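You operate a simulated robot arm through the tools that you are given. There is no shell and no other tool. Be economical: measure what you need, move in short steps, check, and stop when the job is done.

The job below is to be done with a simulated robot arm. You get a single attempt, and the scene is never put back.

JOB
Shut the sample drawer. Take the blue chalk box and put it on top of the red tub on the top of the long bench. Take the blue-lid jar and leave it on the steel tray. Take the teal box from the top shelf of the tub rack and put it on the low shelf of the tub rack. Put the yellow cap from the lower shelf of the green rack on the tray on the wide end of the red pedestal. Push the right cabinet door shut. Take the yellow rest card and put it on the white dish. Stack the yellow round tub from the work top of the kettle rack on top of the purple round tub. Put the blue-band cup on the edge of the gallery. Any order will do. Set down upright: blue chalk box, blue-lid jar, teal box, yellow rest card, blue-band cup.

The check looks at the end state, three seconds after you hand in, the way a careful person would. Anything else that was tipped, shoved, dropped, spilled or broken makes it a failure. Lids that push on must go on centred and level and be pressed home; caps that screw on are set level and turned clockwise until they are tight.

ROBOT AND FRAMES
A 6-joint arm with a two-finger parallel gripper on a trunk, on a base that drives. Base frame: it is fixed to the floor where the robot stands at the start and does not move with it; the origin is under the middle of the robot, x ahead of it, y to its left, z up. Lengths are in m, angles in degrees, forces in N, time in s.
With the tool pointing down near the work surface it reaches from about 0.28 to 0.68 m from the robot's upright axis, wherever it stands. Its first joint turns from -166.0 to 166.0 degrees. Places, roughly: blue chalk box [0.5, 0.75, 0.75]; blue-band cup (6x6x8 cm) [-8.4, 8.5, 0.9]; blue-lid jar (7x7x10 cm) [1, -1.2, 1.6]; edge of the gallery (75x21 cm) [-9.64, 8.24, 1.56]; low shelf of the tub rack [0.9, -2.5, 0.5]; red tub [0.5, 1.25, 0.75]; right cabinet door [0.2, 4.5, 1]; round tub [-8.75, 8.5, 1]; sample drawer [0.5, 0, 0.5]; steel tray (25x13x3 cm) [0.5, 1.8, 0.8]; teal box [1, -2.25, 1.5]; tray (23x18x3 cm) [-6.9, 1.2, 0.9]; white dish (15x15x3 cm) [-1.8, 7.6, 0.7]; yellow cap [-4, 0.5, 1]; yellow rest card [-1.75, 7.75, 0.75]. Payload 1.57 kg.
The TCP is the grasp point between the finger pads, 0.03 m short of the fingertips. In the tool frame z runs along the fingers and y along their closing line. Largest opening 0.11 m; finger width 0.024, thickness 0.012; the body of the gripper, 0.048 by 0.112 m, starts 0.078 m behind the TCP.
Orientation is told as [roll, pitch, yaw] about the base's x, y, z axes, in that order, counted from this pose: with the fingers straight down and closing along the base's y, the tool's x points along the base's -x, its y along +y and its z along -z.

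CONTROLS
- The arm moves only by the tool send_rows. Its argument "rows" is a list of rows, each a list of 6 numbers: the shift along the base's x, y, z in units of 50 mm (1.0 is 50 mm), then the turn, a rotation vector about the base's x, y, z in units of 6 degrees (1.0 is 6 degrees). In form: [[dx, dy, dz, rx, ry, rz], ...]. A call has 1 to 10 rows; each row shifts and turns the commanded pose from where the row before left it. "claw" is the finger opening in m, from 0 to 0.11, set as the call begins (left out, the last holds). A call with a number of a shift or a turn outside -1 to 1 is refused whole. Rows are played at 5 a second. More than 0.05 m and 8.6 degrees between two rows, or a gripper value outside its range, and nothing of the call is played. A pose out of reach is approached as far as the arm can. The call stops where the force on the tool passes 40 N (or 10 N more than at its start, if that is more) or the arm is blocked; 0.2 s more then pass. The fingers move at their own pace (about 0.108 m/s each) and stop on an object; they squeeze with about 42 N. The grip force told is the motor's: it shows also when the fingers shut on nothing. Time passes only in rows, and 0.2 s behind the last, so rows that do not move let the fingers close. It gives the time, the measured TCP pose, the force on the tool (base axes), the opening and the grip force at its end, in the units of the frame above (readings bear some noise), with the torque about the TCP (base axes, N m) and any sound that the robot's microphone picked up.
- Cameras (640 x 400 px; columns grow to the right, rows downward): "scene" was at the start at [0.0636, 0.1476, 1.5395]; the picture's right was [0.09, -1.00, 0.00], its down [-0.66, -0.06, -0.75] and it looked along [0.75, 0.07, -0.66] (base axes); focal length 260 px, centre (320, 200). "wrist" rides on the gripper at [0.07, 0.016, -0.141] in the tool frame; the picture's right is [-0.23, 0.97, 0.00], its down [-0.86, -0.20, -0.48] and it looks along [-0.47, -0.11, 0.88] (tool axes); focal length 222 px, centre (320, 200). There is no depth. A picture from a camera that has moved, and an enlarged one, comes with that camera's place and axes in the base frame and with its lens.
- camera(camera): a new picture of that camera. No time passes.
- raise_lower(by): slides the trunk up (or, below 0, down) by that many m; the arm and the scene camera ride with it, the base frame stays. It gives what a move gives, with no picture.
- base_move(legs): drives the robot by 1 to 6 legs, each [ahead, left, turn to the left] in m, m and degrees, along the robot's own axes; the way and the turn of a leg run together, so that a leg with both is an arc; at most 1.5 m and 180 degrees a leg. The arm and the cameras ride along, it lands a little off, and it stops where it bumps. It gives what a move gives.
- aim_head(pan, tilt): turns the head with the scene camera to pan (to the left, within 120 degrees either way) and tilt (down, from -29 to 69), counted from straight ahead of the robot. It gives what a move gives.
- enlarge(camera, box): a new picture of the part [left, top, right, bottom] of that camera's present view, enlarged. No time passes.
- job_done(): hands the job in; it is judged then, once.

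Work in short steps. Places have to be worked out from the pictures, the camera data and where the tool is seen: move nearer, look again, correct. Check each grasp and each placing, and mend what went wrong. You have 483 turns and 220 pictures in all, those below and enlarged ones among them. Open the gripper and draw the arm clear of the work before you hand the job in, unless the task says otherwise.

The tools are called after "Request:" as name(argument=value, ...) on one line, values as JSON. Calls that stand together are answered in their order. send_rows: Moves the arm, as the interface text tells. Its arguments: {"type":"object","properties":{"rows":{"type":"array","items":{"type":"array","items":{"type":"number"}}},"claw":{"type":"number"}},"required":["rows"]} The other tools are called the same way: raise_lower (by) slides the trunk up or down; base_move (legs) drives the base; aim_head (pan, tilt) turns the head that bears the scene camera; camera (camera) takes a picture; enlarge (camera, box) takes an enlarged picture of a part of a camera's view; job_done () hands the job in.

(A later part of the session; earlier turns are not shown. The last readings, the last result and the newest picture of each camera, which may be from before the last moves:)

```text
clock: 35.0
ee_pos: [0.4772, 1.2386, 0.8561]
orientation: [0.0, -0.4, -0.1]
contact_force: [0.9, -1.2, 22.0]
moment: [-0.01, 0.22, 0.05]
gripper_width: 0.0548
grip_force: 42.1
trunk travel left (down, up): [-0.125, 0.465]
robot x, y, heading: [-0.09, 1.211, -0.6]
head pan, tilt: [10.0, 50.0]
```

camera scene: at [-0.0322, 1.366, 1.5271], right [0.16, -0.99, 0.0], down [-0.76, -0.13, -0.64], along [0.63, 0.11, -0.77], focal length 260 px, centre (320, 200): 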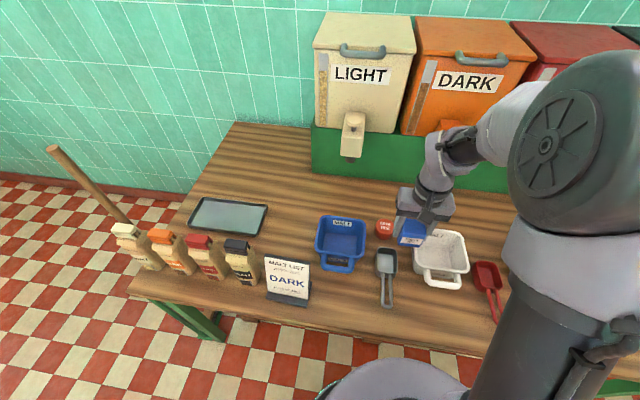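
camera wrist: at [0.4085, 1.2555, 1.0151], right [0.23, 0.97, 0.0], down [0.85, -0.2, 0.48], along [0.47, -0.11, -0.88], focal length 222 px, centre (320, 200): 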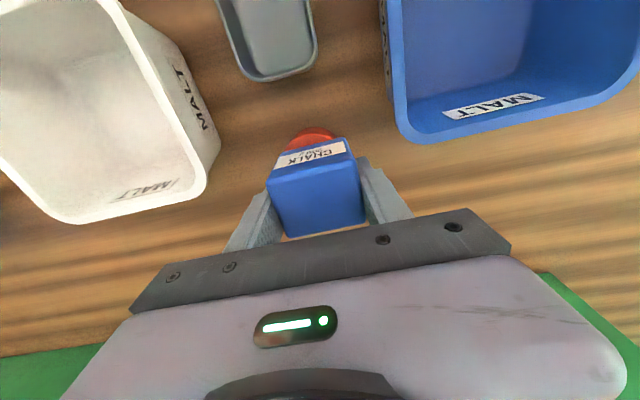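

Contact at 22 N with the box on the tub. I ease up slightly, open and withdraw straight up.

Request:
send_rows(rows=[[0, 0, 0.05, 0, 0, 0]])

Request:
send_rows(rows=[[0, 0, 0, 0, 0, 0], [0, 0, 0, 0, 0, 0], [0, 0, 0, 0, 0, 0]], claw=0.085)

Request:
send_rows(rows=[[0, 0, 0.5, 0, 0, 0], [0, 0, 1, 0, 0, 0], [0, 0, 1, 0, 0, 0], [-0.5, 0, 0.5, 0, 0, 0], [-0.8, 0, 0, 0, 0, 0], [-0.8, 0, 0, 0, 0, 0]])

Request:
enlarge(camera="scene", box=[320, 170, 464, 260])

```text
clock: 35.4
ee_pos: [0.4775, 1.2391, 0.857]
orientation: [-0.2, 0.0, 0.0]
contact_force: [2.8, 1.3, 7.7]
moment: [0.14, -0.21, -0.03]
gripper_width: 0.0544
grip_force: 42.0
trunk travel left (down, up): [-0.125, 0.465]
robot x, y, heading: [-0.0899, 1.2107, -0.6]
head pan, tilt: [10.0, 50.0]
```

```text
clock: 36.2
ee_pos: [0.4773, 1.2396, 0.8567]
orientation: [-0.1, -0.1, 0.0]
contact_force: [0.2, -0.1, 0.7]
moment: [-0.01, 0.03, 0.03]
gripper_width: 0.0853
grip_force: 0.0
trunk travel left (down, up): [-0.125, 0.465]
robot x, y, heading: [-0.0924, 1.2109, -0.5]
head pan, tilt: [10.0, 50.0]
```

```text
clock: 37.6
ee_pos: [0.372, 1.2411, 1.0072]
orientation: [0.0, -0.2, 0.0]
contact_force: [0.7, 0.4, -0.2]
moment: [-0.03, -0.03, 0.0]
gripper_width: 0.0846
grip_force: 0.0
trunk travel left (down, up): [-0.125, 0.465]
robot x, y, heading: [-0.0867, 1.2129, -0.5]
head pan, tilt: [10.0, 50.0]
```

```text
4.44 times, centred on (392, 215) of scene
camera zoom: at [-0.033, 1.3656, 1.5272], right [0.16, -0.99, 0.0], down [-0.76, -0.13, -0.64], along [0.63, 0.11, -0.77], focal length 1157 px, centre (0, 133)
```

zoom: 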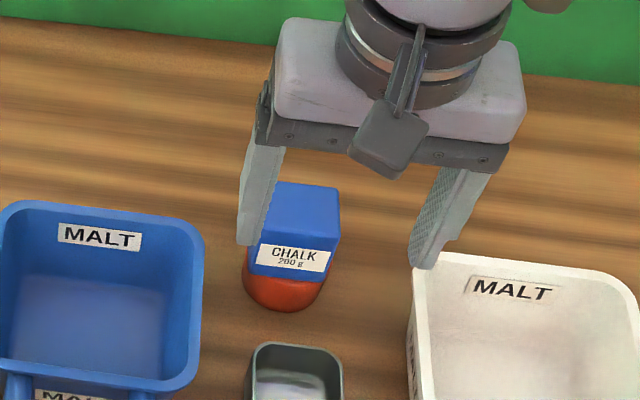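

The chalk box stands on the red tub. I tuck the arm in and drive right along the wall toward the blue-lid jar near y = -1.2, looking on the way.

Request:
send_rows(rows=[[-0.7, 0, 0.5, 0, 0, 0], [-0.7, 0, 0.5, 0, 0, 0], [-0.5, 0, 0.5, 0, 0, 0]])

Request:
base_move(legs=[[-0.1, 0, 0], [0, -1.4, 0]])

Request:
aim_head(pan=-45, tilt=20)

Request:
camera(camera="scene")

```text
clock: 38.4
ee_pos: [0.2767, 1.2385, 1.0809]
orientation: [-0.2, -0.1, 0.0]
contact_force: [-0.8, 0.8, 0.3]
moment: [0.03, -0.03, 0.02]
gripper_width: 0.0854
grip_force: 0.0
trunk travel left (down, up): [-0.125, 0.465]
robot x, y, heading: [-0.0906, 1.2126, -0.3]
head pan, tilt: [10.0, 50.0]
```

```text
clock: 46.2
ee_pos: [0.1733, -0.1721, 1.0817]
orientation: [0.0, 0.0, 0.6]
contact_force: [-0.1, 0.6, 0.6]
moment: [-0.01, 0.01, -0.02]
gripper_width: 0.0851
grip_force: 0.0
trunk travel left (down, up): [-0.125, 0.465]
robot x, y, heading: [-0.191, -0.2027, 0.1]
head pan, tilt: [10.0, 50.0]
```

```text
clock: 47.4
ee_pos: [0.1736, -0.1714, 1.082]
orientation: [-0.1, -0.1, 0.6]
contact_force: [-0.6, 0.1, 0.0]
moment: [-0.01, 0.01, -0.02]
gripper_width: 0.0852
grip_force: 0.1
trunk travel left (down, up): [-0.125, 0.465]
robot x, y, heading: [-0.1937, -0.2, -0.2]
head pan, tilt: [-45.0, 20.0]
```

```text
180 pictures are left
camera scene: at [-0.1481, -0.1274, 1.5728], right [-0.71, -0.71, 0.0], down [-0.24, 0.24, -0.94], along [0.66, -0.66, -0.34], focal length 260 px, centre (320, 200)
```

scene: 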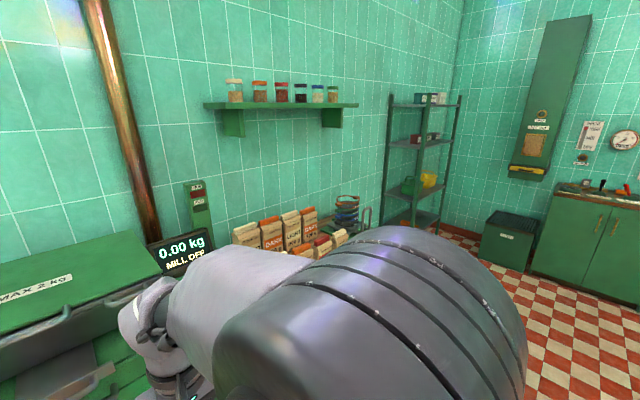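

The jars stand on a wall shelf and the tub rack is beyond it. I enlarge both.

Request:
enlarge(camera="scene", box=[200, 60, 370, 140])

Request:
enlarge(camera="scene", box=[360, 80, 480, 240])

```text
3.76 times, centred on (285, 100) of scene
camera zoom: at [-0.1481, -0.1274, 1.5728], right [-0.71, -0.71, 0.0], down [-0.24, 0.24, -0.94], along [0.66, -0.66, -0.34], focal length 980 px, centre (452, 576)
```

zoom: 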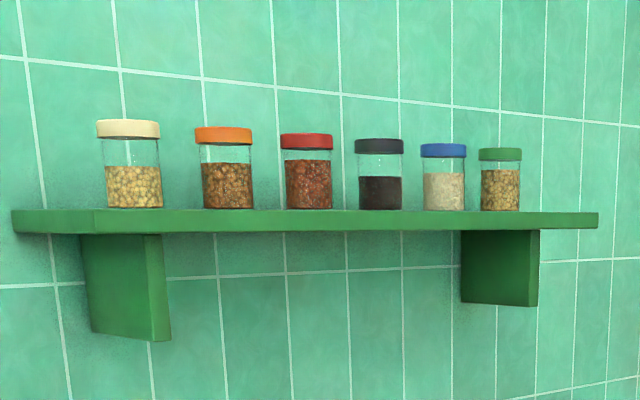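

```text
2.50 times, centred on (420, 160) of scene
camera zoom: at [-0.1481, -0.1274, 1.5728], right [-0.71, -0.71, 0.0], down [-0.24, 0.24, -0.94], along [0.66, -0.66, -0.34], focal length 651 px, centre (70, 300)
```

zoom: 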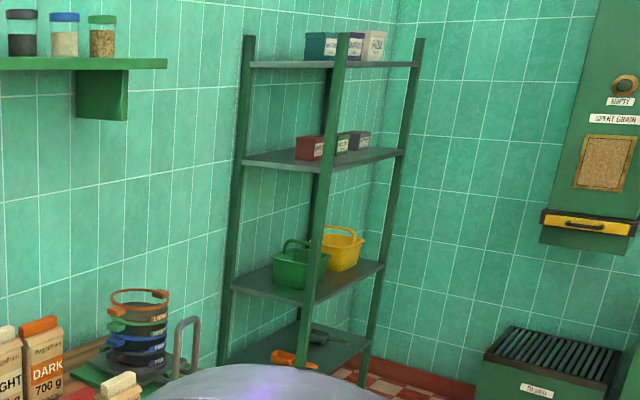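

The blue-lid jar is around (0.97, -1.23, 1.63), with neighbours about 12 cm either side. I drive right to face it and raise the trunk.

Request:
base_move(legs=[[0, -1.02, 0]])

Request:
raise_lower(by=0.4)

Request:
aim_head(pan=-5, tilt=30)

Request:
camera(camera="scene")

Request:
camera(camera="wrist")

```text
clock: 52.7
ee_pos: [0.1761, -1.1866, 1.082]
orientation: [0.0, 0.0, 0.7]
contact_force: [-0.4, 0.7, 0.0]
moment: [0.04, 0.02, 0.03]
gripper_width: 0.0851
grip_force: 0.1
trunk travel left (down, up): [-0.125, 0.465]
robot x, y, heading: [-0.1897, -1.2182, 0.3]
head pan, tilt: [-45.0, 20.0]
```

```text
clock: 56.5
ee_pos: [0.176, -1.1858, 1.482]
orientation: [-0.1, -0.2, 0.8]
contact_force: [-0.7, 0.8, 0.4]
moment: [-0.02, 0.02, 0.01]
gripper_width: 0.0848
grip_force: 0.1
trunk travel left (down, up): [-0.525, 0.065]
robot x, y, heading: [-0.1929, -1.2185, 0.5]
head pan, tilt: [-45.0, 20.0]
```

```text
clock: 57.6
ee_pos: [0.1772, -1.1869, 1.4821]
orientation: [-0.1, -0.1, 0.8]
contact_force: [-0.1, -0.4, 0.3]
moment: [0.0, 0.0, 0.01]
gripper_width: 0.0852
grip_force: 0.1
trunk travel left (down, up): [-0.525, 0.065]
robot x, y, heading: [-0.189, -1.2179, 0.3]
head pan, tilt: [-5.0, 30.0]
```

```text
177 pictures are left
camera scene: at [-0.1219, -1.0857, 1.9567], right [-0.08, -1.0, 0.0], down [-0.5, 0.04, -0.87], along [0.86, -0.07, -0.5], focal length 260 px, centre (320, 200)
```

scene: 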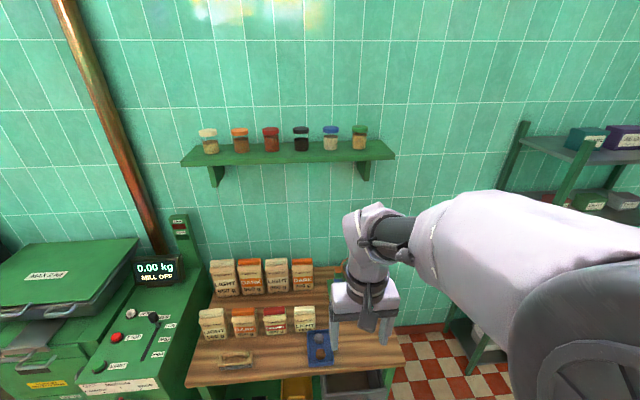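

```text
176 pictures are left
camera wrist: at [0.1059, -1.1716, 1.6231], right [0.21, 0.98, 0.0], down [0.86, -0.19, 0.48], along [0.47, -0.1, -0.88], focal length 222 px, centre (320, 200)
```

wrist: 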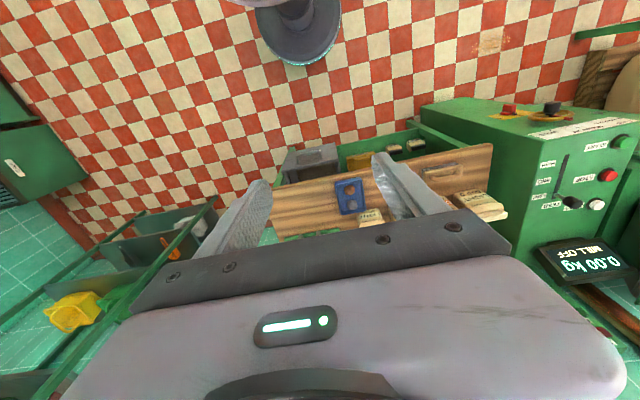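

The jar triangulates to (0.964, -1.221, 1.632); the bench front edge is at x about 0.455. I extend the arm, raise it and tilt the fingers 45 degrees forward.

Request:
send_rows(rows=[[0.8, 0, 0.5, 0, 0, 0], [0.8, 0, 0.5, 0, -0.5, 0], [0.8, 0, 0.5, 0, -1, 0], [0.6, -0.1, 0.5, 0, -1, 0], [0.6, -0.1, 0.5, 0, -1, 0], [0.6, -0.1, 0.5, 0, -1, 0], [0.6, -0.1, 0.3, 0, -1, 0], [0, 0, 0.2, 0, -1, 0], [0, 0, 0, 0, -1, -0.1]], claw=0.092)

Request:
base_move(legs=[[0.25, 0, 0]])

Request:
camera(camera="wrist")

Request:
camera(camera="scene")

```text
clock: 59.6
ee_pos: [0.4172, -1.208, 1.6569]
orientation: [-0.9, -45.2, 0.5]
contact_force: [0.7, -0.2, -0.6]
moment: [0.0, -0.01, 0.0]
gripper_width: 0.0919
grip_force: 0.1
trunk travel left (down, up): [-0.525, 0.065]
robot x, y, heading: [-0.1902, -1.2157, 0.0]
head pan, tilt: [-5.0, 30.0]
```

```text
clock: 61.4
ee_pos: [0.6668, -1.2085, 1.6579]
orientation: [-0.8, -45.1, 0.3]
contact_force: [0.2, 0.1, 0.7]
moment: [0.01, -0.04, 0.01]
gripper_width: 0.0919
grip_force: 0.0
trunk travel left (down, up): [-0.525, 0.065]
robot x, y, heading: [0.0603, -1.2156, 0.2]
head pan, tilt: [-5.0, 30.0]
```

```text
175 pictures are left
camera wrist: at [0.5171, -1.1917, 1.7082], right [0.16, 0.97, 0.15], down [0.26, -0.19, 0.95], along [0.95, -0.12, -0.29], focal length 222 px, centre (320, 200)
```

wrist: 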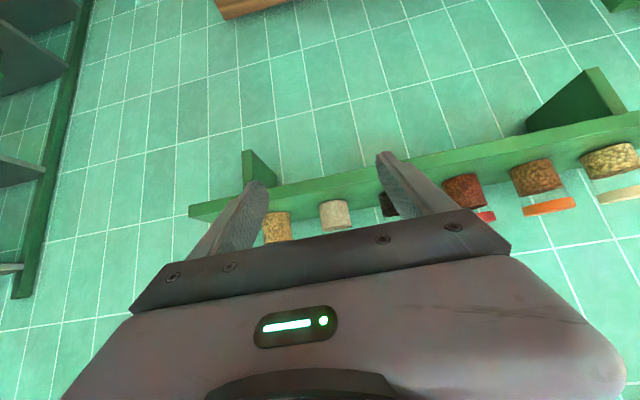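

```text
174 pictures are left
camera scene: at [0.1287, -1.085, 1.9568], right [-0.09, -1.0, 0.0], down [-0.5, 0.04, -0.87], along [0.86, -0.07, -0.5], focal length 260 px, centre (320, 200)
```

scene: 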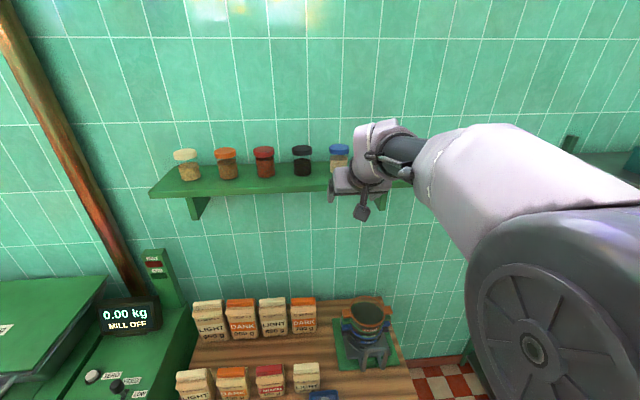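

Both views give the jar at about (0.96, -1.221). I advance the open fingers toward it and check.

Request:
send_rows(rows=[[0.8, -0.06, 0, 0, 0, 0], [0.8, -0.06, 0, 0, 0, 0], [0.8, -0.06, 0, 0, 0, 0], [0.8, -0.06, 0, 0, 0, 0]])

Request:
camera(camera="wrist")

Request:
enlarge(camera="scene", box=[240, 90, 440, 215])

```text
clock: 62.4
ee_pos: [0.8319, -1.2198, 1.6541]
orientation: [-0.8, -44.8, 0.3]
contact_force: [-0.4, 0.0, 0.4]
moment: [0.03, 0.05, 0.01]
gripper_width: 0.092
grip_force: 0.0
trunk travel left (down, up): [-0.525, 0.065]
robot x, y, heading: [0.0586, -1.2173, 0.1]
head pan, tilt: [-5.0, 30.0]
```

```text
173 pictures are left
camera wrist: at [0.6825, -1.2033, 1.7059], right [0.17, 0.97, 0.15], down [0.27, -0.19, 0.94], along [0.95, -0.12, -0.29], focal length 222 px, centre (320, 200)
```

wrist: 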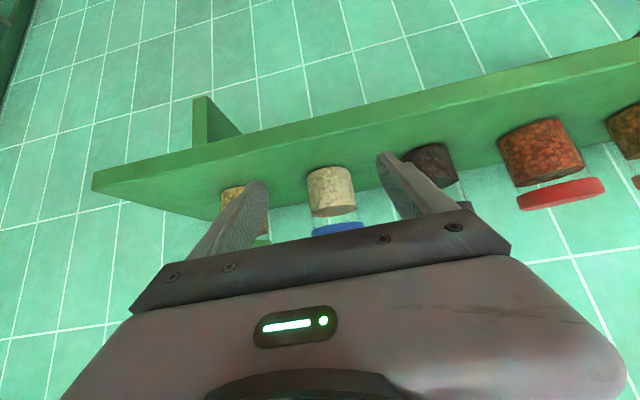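

```text
3.20 times, centred on (340, 152) of scene
camera zoom: at [0.1334, -1.0852, 1.9565], right [-0.09, -1.0, 0.0], down [-0.5, 0.04, -0.86], along [0.86, -0.07, -0.5], focal length 833 px, centre (256, 352)
```

zoom: 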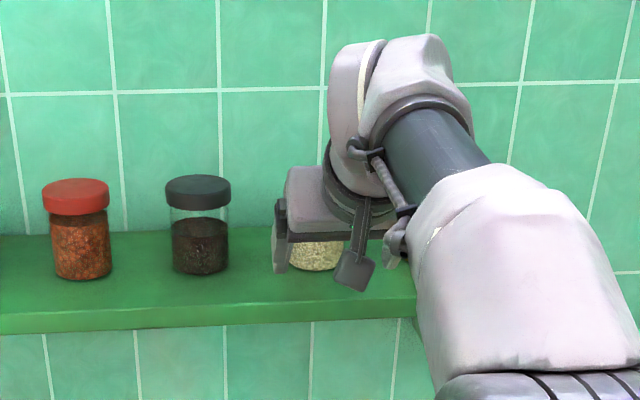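

The jar lies centred between the fingers. I advance further in two parts.

Request:
send_rows(rows=[[0.7, 0, -0.1, 0, 0, 0], [0.7, 0, -0.1, 0, 0, 0], [0.6, 0, 0, 0, 0, 0]])

Request:
camera(camera="wrist")

```text
clock: 63.2
ee_pos: [0.869, -1.2213, 1.6213]
orientation: [-0.8, -45.1, 0.4]
contact_force: [-0.2, 0.5, -0.6]
moment: [0.02, 0.03, 0.01]
gripper_width: 0.0922
grip_force: 0.0
out of reach, approached as far as the arm can: row 1, 2, 3
trunk travel left (down, up): [-0.525, 0.065]
robot x, y, heading: [0.0592, -1.2202, 0.2]
head pan, tilt: [-5.0, 30.0]
```

```text
171 pictures are left
camera wrist: at [0.7201, -1.2037, 1.6725], right [0.16, 0.97, 0.15], down [0.26, -0.19, 0.95], along [0.95, -0.12, -0.29], focal length 222 px, centre (320, 200)
```

wrist: 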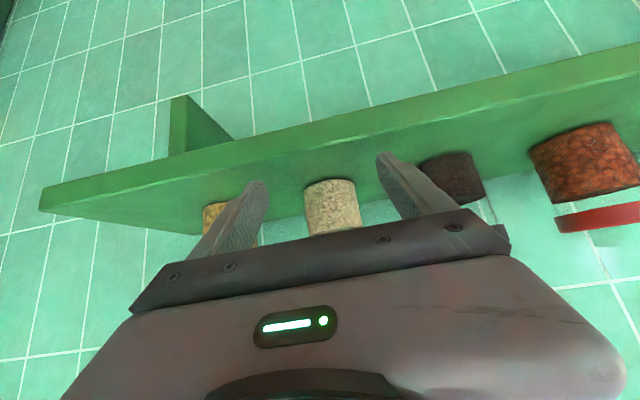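

Out of reach from here. I draw back, then drive the base a little forward.

Request:
send_rows(rows=[[-0.7, 0, 0.1, 0, 0, 0], [-0.7, 0, 0.1, 0, 0, 0], [-0.7, 0, 0, 0, 0, 0], [-0.7, 0, 0.2, 0, 0, 0]])

Request:
base_move(legs=[[0.1, 0, 0]])

```text
clock: 64.2
ee_pos: [0.8309, -1.2187, 1.6933]
orientation: [-0.7, -45.1, 0.4]
contact_force: [-0.4, -0.9, 0.6]
moment: [0.02, -0.03, 0.02]
gripper_width: 0.0919
grip_force: 0.0
out of reach, approached as far as the arm can: row 1, 2, 3, 4
trunk travel left (down, up): [-0.525, 0.065]
robot x, y, heading: [0.0598, -1.2135, 0.1]
head pan, tilt: [-5.0, 30.0]
```

```text
clock: 65.4
ee_pos: [0.9327, -1.2207, 1.6923]
orientation: [-0.8, -45.0, 0.1]
contact_force: [0.3, -0.5, -0.3]
moment: [-0.02, 0.04, -0.03]
gripper_width: 0.092
grip_force: 0.1
trunk travel left (down, up): [-0.525, 0.065]
robot x, y, heading: [0.1568, -1.2169, 0.1]
head pan, tilt: [-5.0, 30.0]
```

The base moved up to x 0.157 with no contact. I check where the fingers stand relative to the jar.

Request:
camera(camera="wrist")

Request:
aim_head(pan=10, tilt=30)

Request:
enlarge(camera="scene", box=[200, 60, 520, 260])

```text
170 pictures are left
camera wrist: at [0.7839, -1.2028, 1.7433], right [0.17, 0.97, 0.15], down [0.27, -0.19, 0.94], along [0.95, -0.12, -0.29], focal length 222 px, centre (320, 200)
```

wrist: 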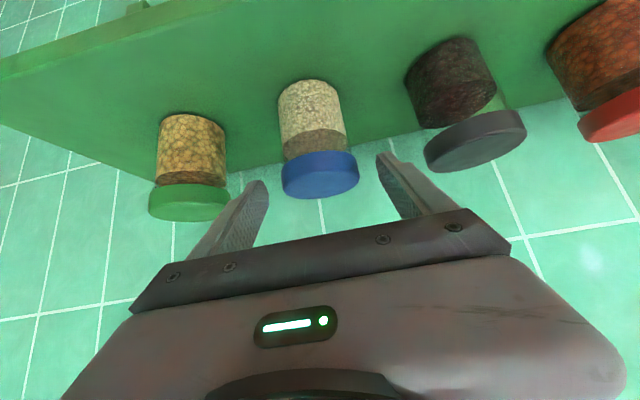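

```text
clock: 66.1
ee_pos: [0.933, -1.2203, 1.6933]
orientation: [-0.8, -45.0, 0.3]
contact_force: [0.9, -0.5, -0.1]
moment: [0.0, 0.02, 0.0]
gripper_width: 0.0923
grip_force: 0.0
trunk travel left (down, up): [-0.525, 0.065]
robot x, y, heading: [0.1611, -1.2176, 0.0]
head pan, tilt: [10.0, 30.0]
```

```text
2.00 times, centred on (360, 160) of scene
camera zoom: at [0.2284, -1.0614, 1.9567], right [0.17, -0.98, 0.0], down [-0.49, -0.09, -0.87], along [0.85, 0.15, -0.5], focal length 521 px, centre (240, 280)
```

zoom: 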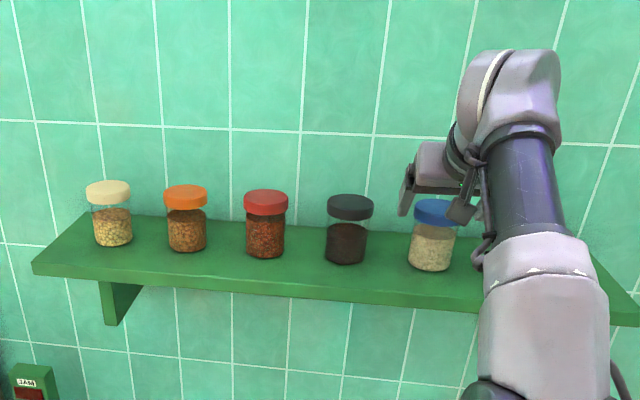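

Clear view: the lid centre is at (0.964, -1.222, 1.665), right on the finger line. I move down-forward onto the jar.

Request:
send_rows(rows=[[0.3, -0.02, -0.5, 0, 0, 0], [0.32, -0.02, -0.5, 0, 0, 0]])

Request:
camera(camera="wrist")

```text
clock: 66.7
ee_pos: [0.9621, -1.2229, 1.6411]
orientation: [-0.8, -45.2, 0.2]
contact_force: [0.0, -0.8, -1.1]
moment: [0.0, -0.02, -0.01]
gripper_width: 0.0921
grip_force: 0.1
trunk travel left (down, up): [-0.525, 0.065]
robot x, y, heading: [0.1601, -1.2165, -0.2]
head pan, tilt: [10.0, 30.0]
```

```text
168 pictures are left
camera wrist: at [0.8137, -1.2055, 1.6925], right [0.17, 0.97, 0.15], down [0.26, -0.19, 0.95], along [0.95, -0.12, -0.29], focal length 222 px, centre (320, 200)
```

wrist: 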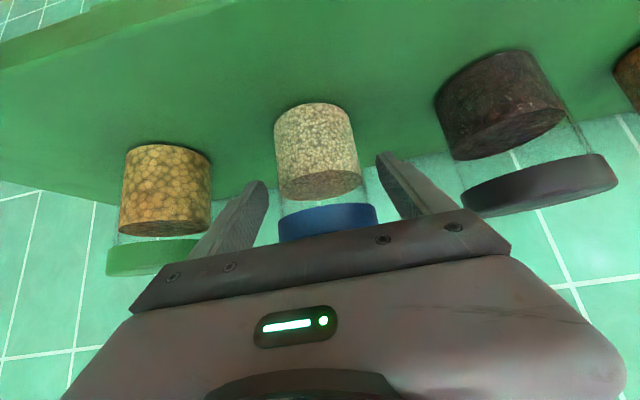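

Close on the jar.

Request:
send_rows(rows=[[0, 0, 0, 0, 0, 0], [0, 0, 0, 0, 0, 0], [0, 0, 0, 0, 0, 0]], claw=0)

Request:
send_rows(rows=[[0, 0, 0.3, 0, 0, 0], [0, 0, 0.5, 0, 0, 0]])

Request:
camera(camera="wrist")

Request:
enlarge(camera="scene", box=[280, 60, 520, 210])

```text
clock: 67.5
ee_pos: [0.9624, -1.2218, 1.6422]
orientation: [-0.9, -45.1, 0.1]
contact_force: [-0.2, 0.1, 0.1]
moment: [-0.05, -0.03, 0.02]
gripper_width: 0.0652
grip_force: 42.0
trunk travel left (down, up): [-0.525, 0.065]
robot x, y, heading: [0.1609, -1.2142, 0.1]
head pan, tilt: [10.0, 30.0]
```

```text
clock: 68.1
ee_pos: [0.9463, -1.2194, 1.6677]
orientation: [-0.8, -44.9, 0.2]
contact_force: [-0.7, -1.0, -0.7]
moment: [0.01, -0.05, 0.01]
gripper_width: 0.0656
grip_force: 42.5
out of reach, approached as far as the arm can: row 1, 2
trunk travel left (down, up): [-0.525, 0.065]
robot x, y, heading: [0.1619, -1.2155, -0.0]
head pan, tilt: [10.0, 30.0]
```

```text
167 pictures are left
camera wrist: at [0.7966, -1.2028, 1.718], right [0.17, 0.97, 0.15], down [0.27, -0.19, 0.94], along [0.95, -0.12, -0.29], focal length 222 px, centre (320, 200)
```

wrist: 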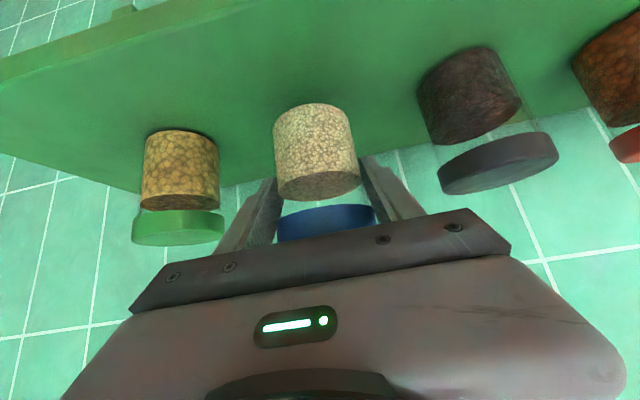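

```text
2.67 times, centred on (400, 135) of scene
camera zoom: at [0.2273, -1.0613, 1.9568], right [0.17, -0.98, 0.0], down [-0.49, -0.09, -0.87], along [0.85, 0.15, -0.5], focal length 694 px, centre (107, 373)
```

zoom: 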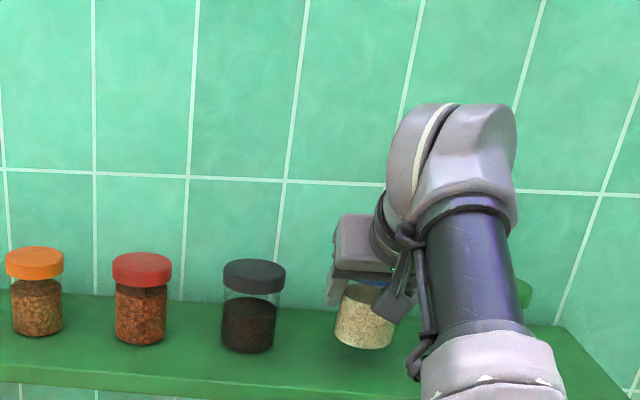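

The jar is held (6.5 cm) and lifted. I raise the trunk a bit, back the base away, and then bring the arm in and lower.

Request:
raise_lower(by=0.05)

Request:
base_move(legs=[[-0.35, 0, 0]])

Request:
send_rows(rows=[[-0.8, 0, -0.2, 0, 0, 0], [-0.8, 0, -0.2, 0, 0, 0], [-0.8, 0, -0.2, 0, 0, 0], [-0.7, 0, -0.2, 0, 0, 0]])

Request:
camera(camera="scene")

```text
clock: 69.0
ee_pos: [0.9462, -1.2214, 1.7156]
orientation: [-0.8, -44.8, 0.2]
contact_force: [-0.3, -0.3, -1.0]
moment: [0.02, -0.01, -0.02]
gripper_width: 0.0654
grip_force: 42.2
trunk travel left (down, up): [-0.575, 0.015]
robot x, y, heading: [0.156, -1.2197, 0.1]
head pan, tilt: [10.0, 30.0]
```

```text
clock: 71.3
ee_pos: [0.603, -1.2194, 1.7154]
orientation: [-0.7, -44.8, 0.3]
contact_force: [-0.2, -0.3, -1.1]
moment: [0.0, 0.02, 0.0]
gripper_width: 0.065
grip_force: 41.9
trunk travel left (down, up): [-0.575, 0.015]
robot x, y, heading: [-0.1838, -1.2179, 0.2]
head pan, tilt: [10.0, 30.0]
```

```text
clock: 72.3
ee_pos: [0.5897, -1.2186, 1.737]
orientation: [-0.9, -44.7, 0.4]
contact_force: [-0.5, -0.3, -0.8]
moment: [0.02, -0.01, -0.02]
gripper_width: 0.0652
grip_force: 41.9
out of reach, approached as far as the arm can: row 1, 2, 3, 4
trunk travel left (down, up): [-0.575, 0.015]
robot x, y, heading: [-0.18, -1.2199, 0.4]
head pan, tilt: [10.0, 30.0]
```

```text
165 pictures are left
camera scene: at [-0.1167, -1.0618, 2.0067], right [0.18, -0.98, 0.0], down [-0.49, -0.09, -0.87], along [0.85, 0.15, -0.5], focal length 260 px, centre (320, 200)
```

scene: 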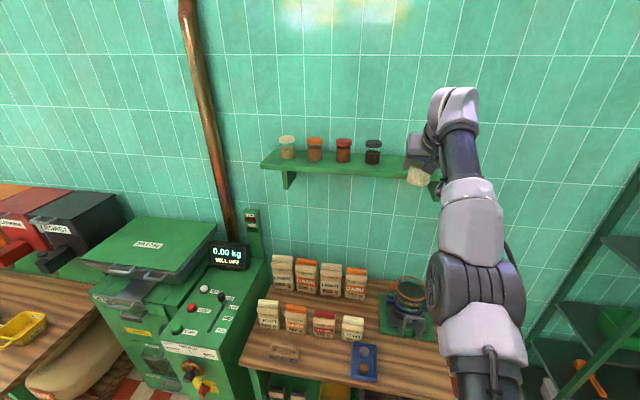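

The solver reports out of reach although the arm is nearer. I try a small downward step to see how it responds.

Request:
send_rows(rows=[[0, 0, -0.8, 0, 0, 0], [0, 0, -0.8, 0, 0, 0], [0, 0, -0.8, 0, 0, 0]])

```text
clock: 73.1
ee_pos: [0.6378, -1.2212, 1.6376]
orientation: [-0.9, -44.5, 0.3]
contact_force: [0.3, -0.1, -1.3]
moment: [-0.01, 0.0, 0.02]
gripper_width: 0.0654
grip_force: 41.6
out of reach, approached as far as the arm can: row 1, 2, 3
trunk travel left (down, up): [-0.575, 0.015]
robot x, y, heading: [-0.1885, -1.2172, -0.1]
head pan, tilt: [10.0, 30.0]
```

It behaves as though the elbow is straight, so only moves tangential to the reach get through. I command a pure inward motion toward the shoulder.

Request:
send_rows(rows=[[-0.8, 0, -0.4, 0, 0, 0], [-0.8, 0, -0.4, 0, 0, 0], [-0.8, 0, -0.4, 0, 0, 0], [-0.8, 0, -0.4, 0, 0, 0]])

```text
clock: 74.1
ee_pos: [0.6391, -1.2223, 1.6333]
orientation: [-0.8, -44.7, 0.2]
contact_force: [0.4, 0.5, -1.6]
moment: [-0.02, 0.01, -0.01]
gripper_width: 0.0654
grip_force: 42.2
out of reach, approached as far as the arm can: row 1, 2, 3, 4
trunk travel left (down, up): [-0.575, 0.015]
robot x, y, heading: [-0.1851, -1.2156, -0.2]
head pan, tilt: [10.0, 30.0]
```

No motion radially. I try a small pitch turn to free the elbow.

Request:
send_rows(rows=[[0, 0, 0, 0, -1, 0], [0, 0, 0, 0, -1, 0]])

```text
clock: 74.7
ee_pos: [0.6796, -1.2208, 1.6474]
orientation: [-0.9, -56.7, 0.3]
contact_force: [-0.2, 0.2, -0.9]
moment: [0.02, -0.01, -0.04]
gripper_width: 0.065
grip_force: 41.6
out of reach, approached as far as the arm can: row 1, 2
trunk travel left (down, up): [-0.575, 0.015]
robot x, y, heading: [-0.1856, -1.22, -0.1]
head pan, tilt: [10.0, 30.0]
```

Still stuck radially. I try a sideways move combined with an inward one, and turn the pitch back.

Request:
send_rows(rows=[[-0.3, 0.8, 0, 0, 0.5, 0], [-0.3, 0.8, 0, 0, 0.5, 0], [-0.3, 0.8, 0, 0, 0.5, 0], [-0.3, 0.8, 0, 0, 0.5, 0]])

```text
clock: 75.7
ee_pos: [0.6148, -1.0579, 1.6466]
orientation: [-0.9, -45.0, 0.4]
contact_force: [0.1, 1.3, -1.6]
moment: [-0.01, -0.03, -0.01]
gripper_width: 0.0647
grip_force: 41.5
trunk travel left (down, up): [-0.575, 0.015]
robot x, y, heading: [-0.1795, -1.2171, -0.1]
head pan, tilt: [10.0, 30.0]
```

No reach complaint this time. I test an inward motion.

Request:
send_rows(rows=[[-0.6, 0, -0.3, 0, 0, 0], [-0.8, 0, -0.3, 0, 0, 0], [-0.8, 0, -0.3, 0, 0, 0]])

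```text
clock: 76.5
ee_pos: [0.506, -1.0624, 1.6028]
orientation: [-0.7, -45.0, 0.2]
contact_force: [-0.2, 0.2, -0.9]
moment: [0.02, 0.01, -0.01]
gripper_width: 0.0648
grip_force: 42.1
trunk travel left (down, up): [-0.575, 0.015]
robot x, y, heading: [-0.1838, -1.2132, -0.1]
head pan, tilt: [10.0, 30.0]
```

The arm is free again. I drive left to the steel tray with the jar held high.

Request:
base_move(legs=[[0, 1.5, 0], [0, 1.42, 0]])

Request:
aim_head(pan=0, tilt=50)

Request:
camera(camera="scene")

Request:
camera(camera="wrist")

```text
clock: 90.7
ee_pos: [0.5238, 1.8646, 1.5998]
orientation: [-0.8, -44.8, -0.2]
contact_force: [0.8, -0.1, -1.1]
moment: [-0.01, -0.01, 0.03]
gripper_width: 0.0641
grip_force: 41.8
trunk travel left (down, up): [-0.575, 0.015]
robot x, y, heading: [-0.1721, 1.7139, -0.5]
head pan, tilt: [10.0, 30.0]
```

```text
clock: 91.5
ee_pos: [0.5247, 1.8646, 1.601]
orientation: [-0.8, -44.8, 0.0]
contact_force: [0.3, 0.2, -1.3]
moment: [-0.02, 0.04, -0.02]
gripper_width: 0.0642
grip_force: 42.3
trunk travel left (down, up): [-0.575, 0.015]
robot x, y, heading: [-0.168, 1.7167, -0.4]
head pan, tilt: [0.0, 50.0]
```

```text
164 pictures are left
camera scene: at [-0.1116, 1.8531, 1.9773], right [-0.01, -1.0, 0.0], down [-0.77, 0.0, -0.64], along [0.64, 0.0, -0.77], focal length 260 px, centre (320, 200)
```

scene: 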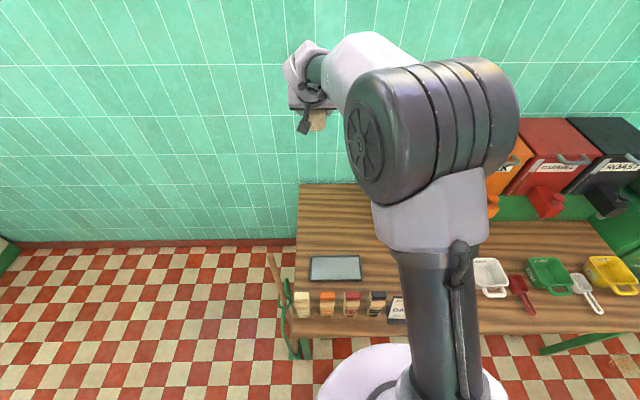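

```text
163 pictures are left
camera wrist: at [0.3753, 1.8825, 1.6521], right [0.17, 0.97, 0.15], down [0.27, -0.19, 0.94], along [0.95, -0.12, -0.29], focal length 222 px, centre (320, 200)
```

wrist: 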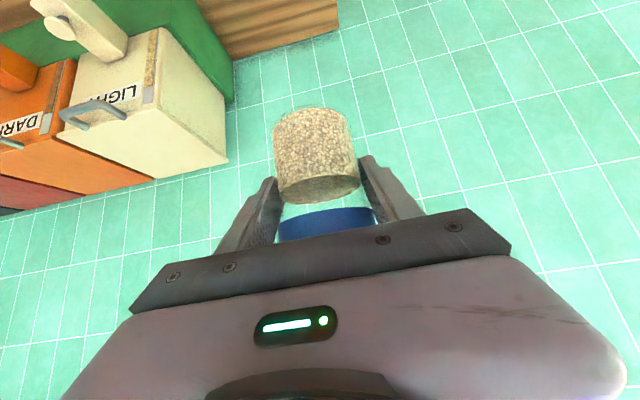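

The tray centre is at (0.446, 1.779). I lower the trunk and then survey the bottles standing in front of the tray.

Request:
raise_lower(by=-0.45)

Request:
send_rows(rows=[[-0.4, -0.5, 0, 0, 0, 0], [-0.4, -0.5, 0, 0, 0, 0], [-0.4, -0.5, 0, 0, 0, 0], [-0.3, -0.2, 0, 0, 0, 0]])

Request:
aim_head(pan=30, tilt=45)

Request:
camera(camera="scene")

```text
refused: -0.45 is not a number from -0.4 to 0.4
```

```text
clock: 92.5
ee_pos: [0.447, 1.7786, 1.6006]
orientation: [-0.8, -44.9, -0.2]
contact_force: [0.2, -0.6, -1.1]
moment: [-0.01, 0.02, -0.02]
gripper_width: 0.0639
grip_force: 42.2
trunk travel left (down, up): [-0.575, 0.015]
robot x, y, heading: [-0.1718, 1.7117, -0.4]
head pan, tilt: [0.0, 50.0]
```

```text
clock: 93.4
ee_pos: [0.4478, 1.7788, 1.5995]
orientation: [-0.8, -44.8, -0.2]
contact_force: [0.1, 0.1, -1.2]
moment: [-0.02, -0.02, -0.03]
gripper_width: 0.064
grip_force: 42.4
trunk travel left (down, up): [-0.575, 0.015]
robot x, y, heading: [-0.1669, 1.7146, -0.6]
head pan, tilt: [30.0, 45.0]
```

```text
162 pictures are left
camera scene: at [-0.1181, 1.8938, 1.9841], right [0.49, -0.87, 0.0], down [-0.61, -0.35, -0.71], along [0.61, 0.35, -0.71], focal length 260 px, centre (320, 200)
```

scene: 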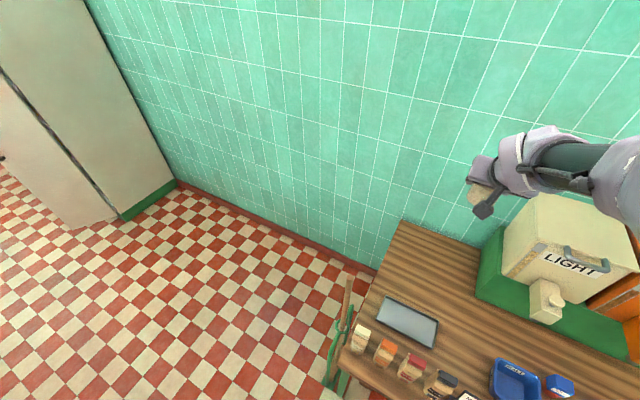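

The arm is now above the tray. I lower the trunk 0.4 m and look at the bottles and tray.

Request:
raise_lower(by=-0.4)

Request:
aim_head(pan=5, tilt=50)

Request:
camera(camera="scene")

Request:
camera(camera="wrist")

```text
clock: 97.3
ee_pos: [0.4499, 1.7792, 1.2004]
orientation: [-0.8, -44.6, -0.2]
contact_force: [0.9, 0.3, -0.7]
moment: [0.02, 0.03, -0.01]
gripper_width: 0.064
grip_force: 42.5
trunk travel left (down, up): [-0.175, 0.415]
robot x, y, heading: [-0.1712, 1.7154, -0.4]
head pan, tilt: [30.0, 45.0]
```

```text
clock: 98.2
ee_pos: [0.4486, 1.7791, 1.2004]
orientation: [-0.7, -44.8, -0.2]
contact_force: [-0.8, -0.5, -1.9]
moment: [0.01, -0.02, 0.06]
gripper_width: 0.0638
grip_force: 42.1
trunk travel left (down, up): [-0.175, 0.415]
robot x, y, heading: [-0.1693, 1.7128, -0.3]
head pan, tilt: [5.0, 50.0]
```

```text
161 pictures are left
camera scene: at [-0.1118, 1.86, 1.5772], right [0.08, -1.0, 0.0], down [-0.76, -0.06, -0.64], along [0.64, 0.05, -0.77], focal length 260 px, centre (320, 200)
```

scene: 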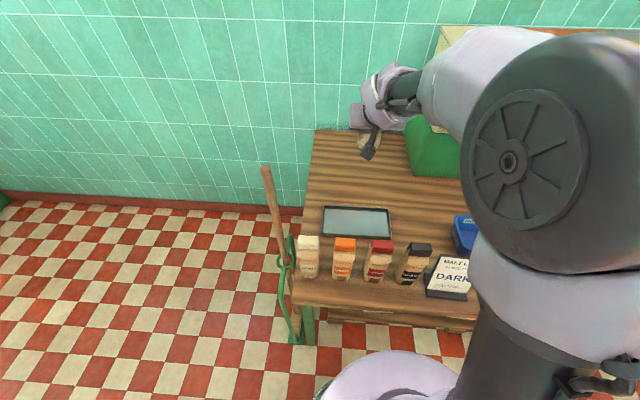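

```text
160 pictures are left
camera wrist: at [0.3002, 1.798, 1.2513], right [0.17, 0.97, 0.15], down [0.27, -0.19, 0.94], along [0.95, -0.12, -0.29], focal length 222 px, centre (320, 200)
```

wrist: 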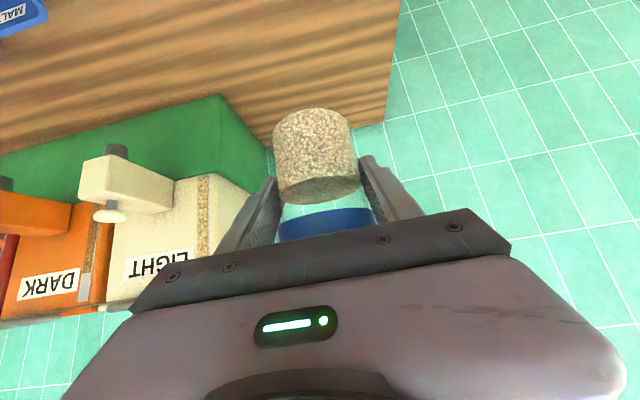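

The bottles in front of the tray reach about z 0.97, so the tilted tool would foul them coming straight in. I will turn the tool in yaw (the jar stays upright) so that the wrist comes from the right; first I shift the base right 0.35 m.

Request:
send_rows(rows=[[-0.6, 0, 0, 0, 0, 0], [-0.6, 0, 0, 0, 0, 0]])

Request:
base_move(legs=[[0, -0.35, 0]])

Request:
send_rows(rows=[[0, 0.5, 0, 0, 0, 1], [0, 0.5, 0, 0, 0, 1], [0, 0.5, 0, 0, 0, 1], [0, 0.5, 0, 0, 0, 1], [0, 0.5, 0, 0, 0, 1], [0, 0.5, 0, 0, 0, 1], [0, 0.5, 0, 0, 0, 1], [0, 0.5, 0, 0, 0, 1], [0, 0.5, 0, 0, 0, 1], [0, 0.5, 0, 0, 0, 1]])

Request:
camera(camera="scene")

```text
clock: 98.8
ee_pos: [0.3895, 1.7773, 1.2001]
orientation: [-0.8, -44.8, -0.2]
contact_force: [-0.4, 0.2, -0.6]
moment: [0.0, 0.01, -0.03]
gripper_width: 0.0635
grip_force: 42.6
trunk travel left (down, up): [-0.175, 0.415]
robot x, y, heading: [-0.1681, 1.7141, -0.5]
head pan, tilt: [5.0, 50.0]
```

```text
clock: 101.0
ee_pos: [0.3882, 1.4275, 1.2001]
orientation: [-0.8, -44.9, -0.2]
contact_force: [-0.4, 0.5, -2.0]
moment: [-0.02, -0.01, 0.01]
gripper_width: 0.0637
grip_force: 41.9
trunk travel left (down, up): [-0.175, 0.415]
robot x, y, heading: [-0.1696, 1.3668, -0.3]
head pan, tilt: [5.0, 50.0]
```

```text
clock: 103.2
ee_pos: [0.3878, 1.677, 1.2003]
orientation: [-0.9, -44.8, 59.9]
contact_force: [0.2, -0.2, -0.5]
moment: [0.01, -0.01, 0.0]
gripper_width: 0.0639
grip_force: 41.8
trunk travel left (down, up): [-0.175, 0.415]
robot x, y, heading: [-0.1707, 1.3633, -0.2]
head pan, tilt: [5.0, 50.0]
```

```text
159 pictures are left
camera scene: at [-0.1137, 1.5103, 1.5771], right [0.08, -1.0, 0.0], down [-0.76, -0.06, -0.64], along [0.64, 0.05, -0.77], focal length 260 px, centre (320, 200)
```

scene: 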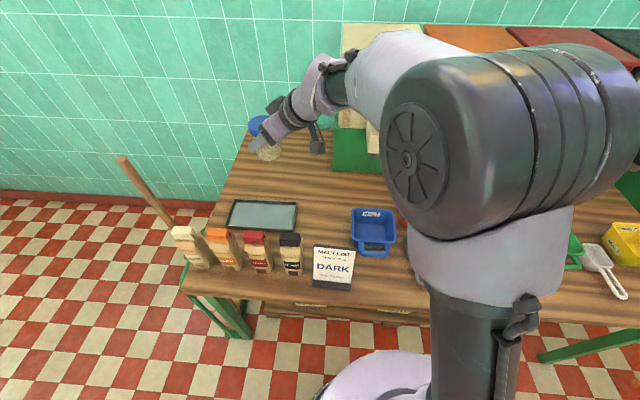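

The tray is at (0.453, 1.775) again. I move above it and lower the trunk 0.15 m.

Request:
send_rows(rows=[[0.4, 0.65, 0, 0, 0, 0], [0.4, 0.65, 0, 0, 0, 0], [0.45, 0.66, 0, 0, 0, 0]])

Request:
raise_lower(by=-0.15)

Request:
send_rows(rows=[[0, 0, -0.9, 0, 0, 0], [0, 0, -0.9, 0, 0, 0], [0, 0, -0.9, 0, 0, 0]])

Request:
camera(camera="scene")

Request:
camera(camera="wrist")

```text
clock: 104.0
ee_pos: [0.4525, 1.7774, 1.2001]
orientation: [-0.7, -44.6, 59.7]
contact_force: [0.0, 1.5, -1.6]
moment: [-0.03, -0.01, 0.0]
gripper_width: 0.0637
grip_force: 41.7
trunk travel left (down, up): [-0.175, 0.415]
robot x, y, heading: [-0.1707, 1.3674, -0.3]
head pan, tilt: [5.0, 50.0]
```

```text
clock: 105.8
ee_pos: [0.4518, 1.7755, 1.0515]
orientation: [-0.7, -44.8, 59.8]
contact_force: [-0.8, -0.3, -1.6]
moment: [-0.01, 0.01, 0.02]
gripper_width: 0.0635
grip_force: 42.0
trunk travel left (down, up): [-0.025, 0.565]
robot x, y, heading: [-0.1702, 1.3589, -0.1]
head pan, tilt: [5.0, 50.0]
```

```text
clock: 106.6
ee_pos: [0.4507, 1.7774, 0.9142]
orientation: [-0.8, -44.9, 59.9]
contact_force: [-0.4, 1.0, -1.3]
moment: [0.01, 0.02, 0.03]
gripper_width: 0.0635
grip_force: 42.0
trunk travel left (down, up): [-0.025, 0.565]
robot x, y, heading: [-0.1714, 1.3625, 0.1]
head pan, tilt: [5.0, 50.0]
```

```text
158 pictures are left
camera scene: at [-0.114, 1.51, 1.4272], right [0.08, -1.0, 0.0], down [-0.76, -0.06, -0.64], along [0.64, 0.05, -0.77], focal length 260 px, centre (320, 200)
```

scene: 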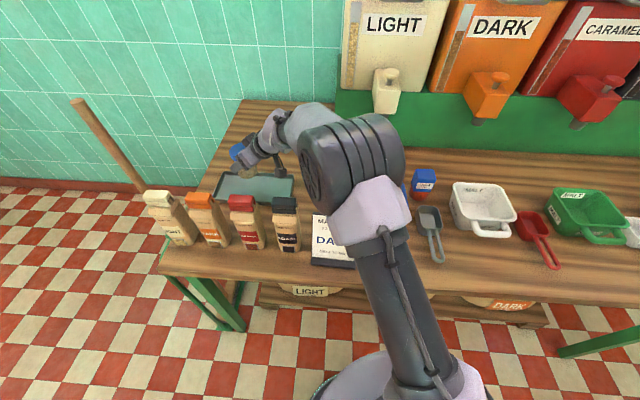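

```text
157 pictures are left
camera wrist: at [0.36, 1.6576, 0.9659], right [-0.76, 0.64, 0.15], down [0.3, 0.13, 0.94], along [0.58, 0.76, -0.29], focal length 222 px, centre (320, 200)
```

wrist: 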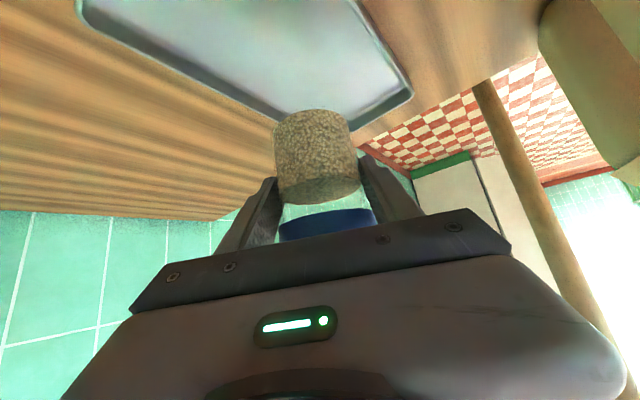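

The tool hangs over the tray with clearance from the bottles and the sign. I lower in steps to contact.

Request:
send_rows(rows=[[0, 0, -0.5, 0, 0, 0], [0, 0, -0.4, 0, 0, 0]])

Request:
camera(camera="wrist")

Request:
enlarge(camera="scene", box=[180, 90, 440, 290])

```text
clock: 107.2
ee_pos: [0.4516, 1.777, 0.871]
orientation: [-0.8, -44.7, 59.7]
contact_force: [-0.2, 0.2, -1.2]
moment: [0.03, -0.01, -0.01]
gripper_width: 0.0635
grip_force: 41.8
trunk travel left (down, up): [-0.025, 0.565]
robot x, y, heading: [-0.1732, 1.3654, -0.2]
head pan, tilt: [5.0, 50.0]
```

```text
156 pictures are left
camera wrist: at [0.3612, 1.6568, 0.9215], right [-0.76, 0.64, 0.15], down [0.3, 0.13, 0.94], along [0.58, 0.76, -0.29], focal length 222 px, centre (320, 200)
```

wrist: 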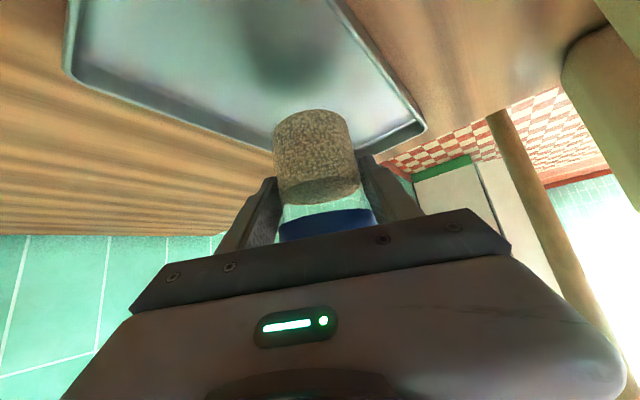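

```text
2.00 times, centred on (310, 190) of scene
camera zoom: at [-0.1139, 1.5101, 1.4272], right [0.08, -1.0, 0.0], down [-0.76, -0.06, -0.64], along [0.64, 0.05, -0.77], focal length 521 px, centre (340, 220)
```

zoom: 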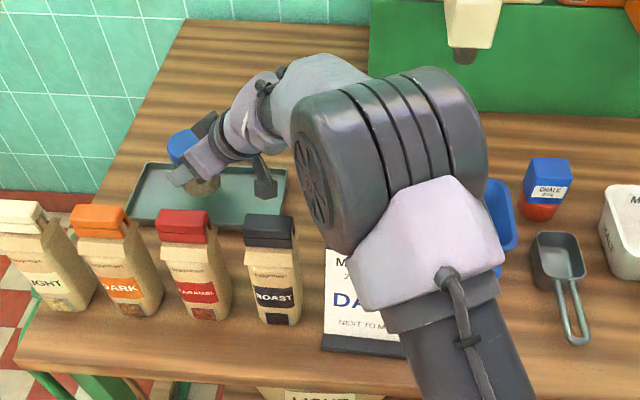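

Good alignment. I continue in small steps.

Request:
send_rows(rows=[[0, 0, -0.2, 0, 0, 0], [0, 0, -0.12, 0, 0, 0]])

Request:
send_rows(rows=[[0, 0, -0.08, 0, 0, 0], [0, 0, -0.08, 0, 0, 0]])

```text
clock: 107.8
ee_pos: [0.4526, 1.7763, 0.8564]
orientation: [-0.8, -44.8, 59.9]
contact_force: [0.5, 0.4, -1.8]
moment: [-0.04, 0.02, 0.04]
gripper_width: 0.0634
grip_force: 41.8
trunk travel left (down, up): [-0.025, 0.565]
robot x, y, heading: [-0.1726, 1.3639, -0.5]
head pan, tilt: [5.0, 50.0]
```

```text
clock: 108.4
ee_pos: [0.4519, 1.7763, 0.8473]
orientation: [-0.8, -44.8, 59.8]
contact_force: [-0.2, -0.9, -1.4]
moment: [0.0, 0.03, 0.01]
gripper_width: 0.0631
grip_force: 42.0
trunk travel left (down, up): [-0.025, 0.565]
robot x, y, heading: [-0.1714, 1.3645, -0.1]
head pan, tilt: [5.0, 50.0]
```

No contact yet; I continue 3 mm at a time.

Request:
send_rows(rows=[[0, 0, -0.06, 0, 0, 0], [0, 0, -0.06, 0, 0, 0]])

Request:
send_rows(rows=[[0, 0, -0.05, 0, 0, 0], [0, 0, -0.05, 0, 0, 0]])

Request:
camera(camera="wrist")

```text
clock: 109.0
ee_pos: [0.452, 1.7758, 0.8414]
orientation: [-0.8, -44.8, 59.8]
contact_force: [0.4, 0.0, -1.7]
moment: [0.02, 0.0, 0.0]
gripper_width: 0.0634
grip_force: 41.8
trunk travel left (down, up): [-0.025, 0.565]
robot x, y, heading: [-0.1709, 1.3632, -0.3]
head pan, tilt: [5.0, 50.0]
```

```text
clock: 109.6
ee_pos: [0.4521, 1.7758, 0.8392]
orientation: [-0.8, -45.1, 59.9]
contact_force: [-1.3, -1.2, 17.4]
moment: [0.64, 0.01, 0.02]
gripper_width: 0.0636
grip_force: 41.6
trunk travel left (down, up): [-0.025, 0.565]
robot x, y, heading: [-0.1727, 1.3652, -0.3]
head pan, tilt: [5.0, 50.0]
```

```text
154 pictures are left
camera wrist: at [0.3612, 1.6555, 0.8894], right [-0.76, 0.64, 0.15], down [0.3, 0.13, 0.95], along [0.58, 0.76, -0.29], focal length 222 px, centre (320, 200)
```

wrist: 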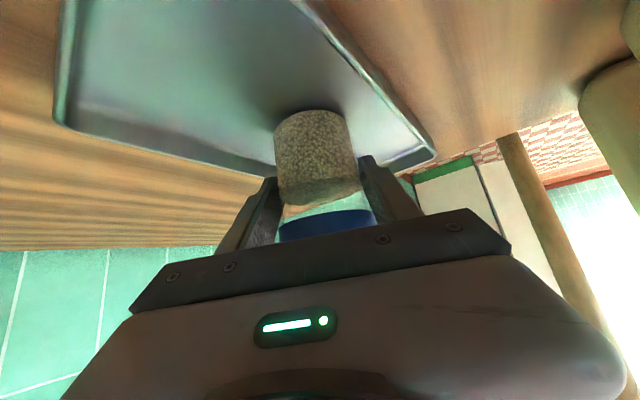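

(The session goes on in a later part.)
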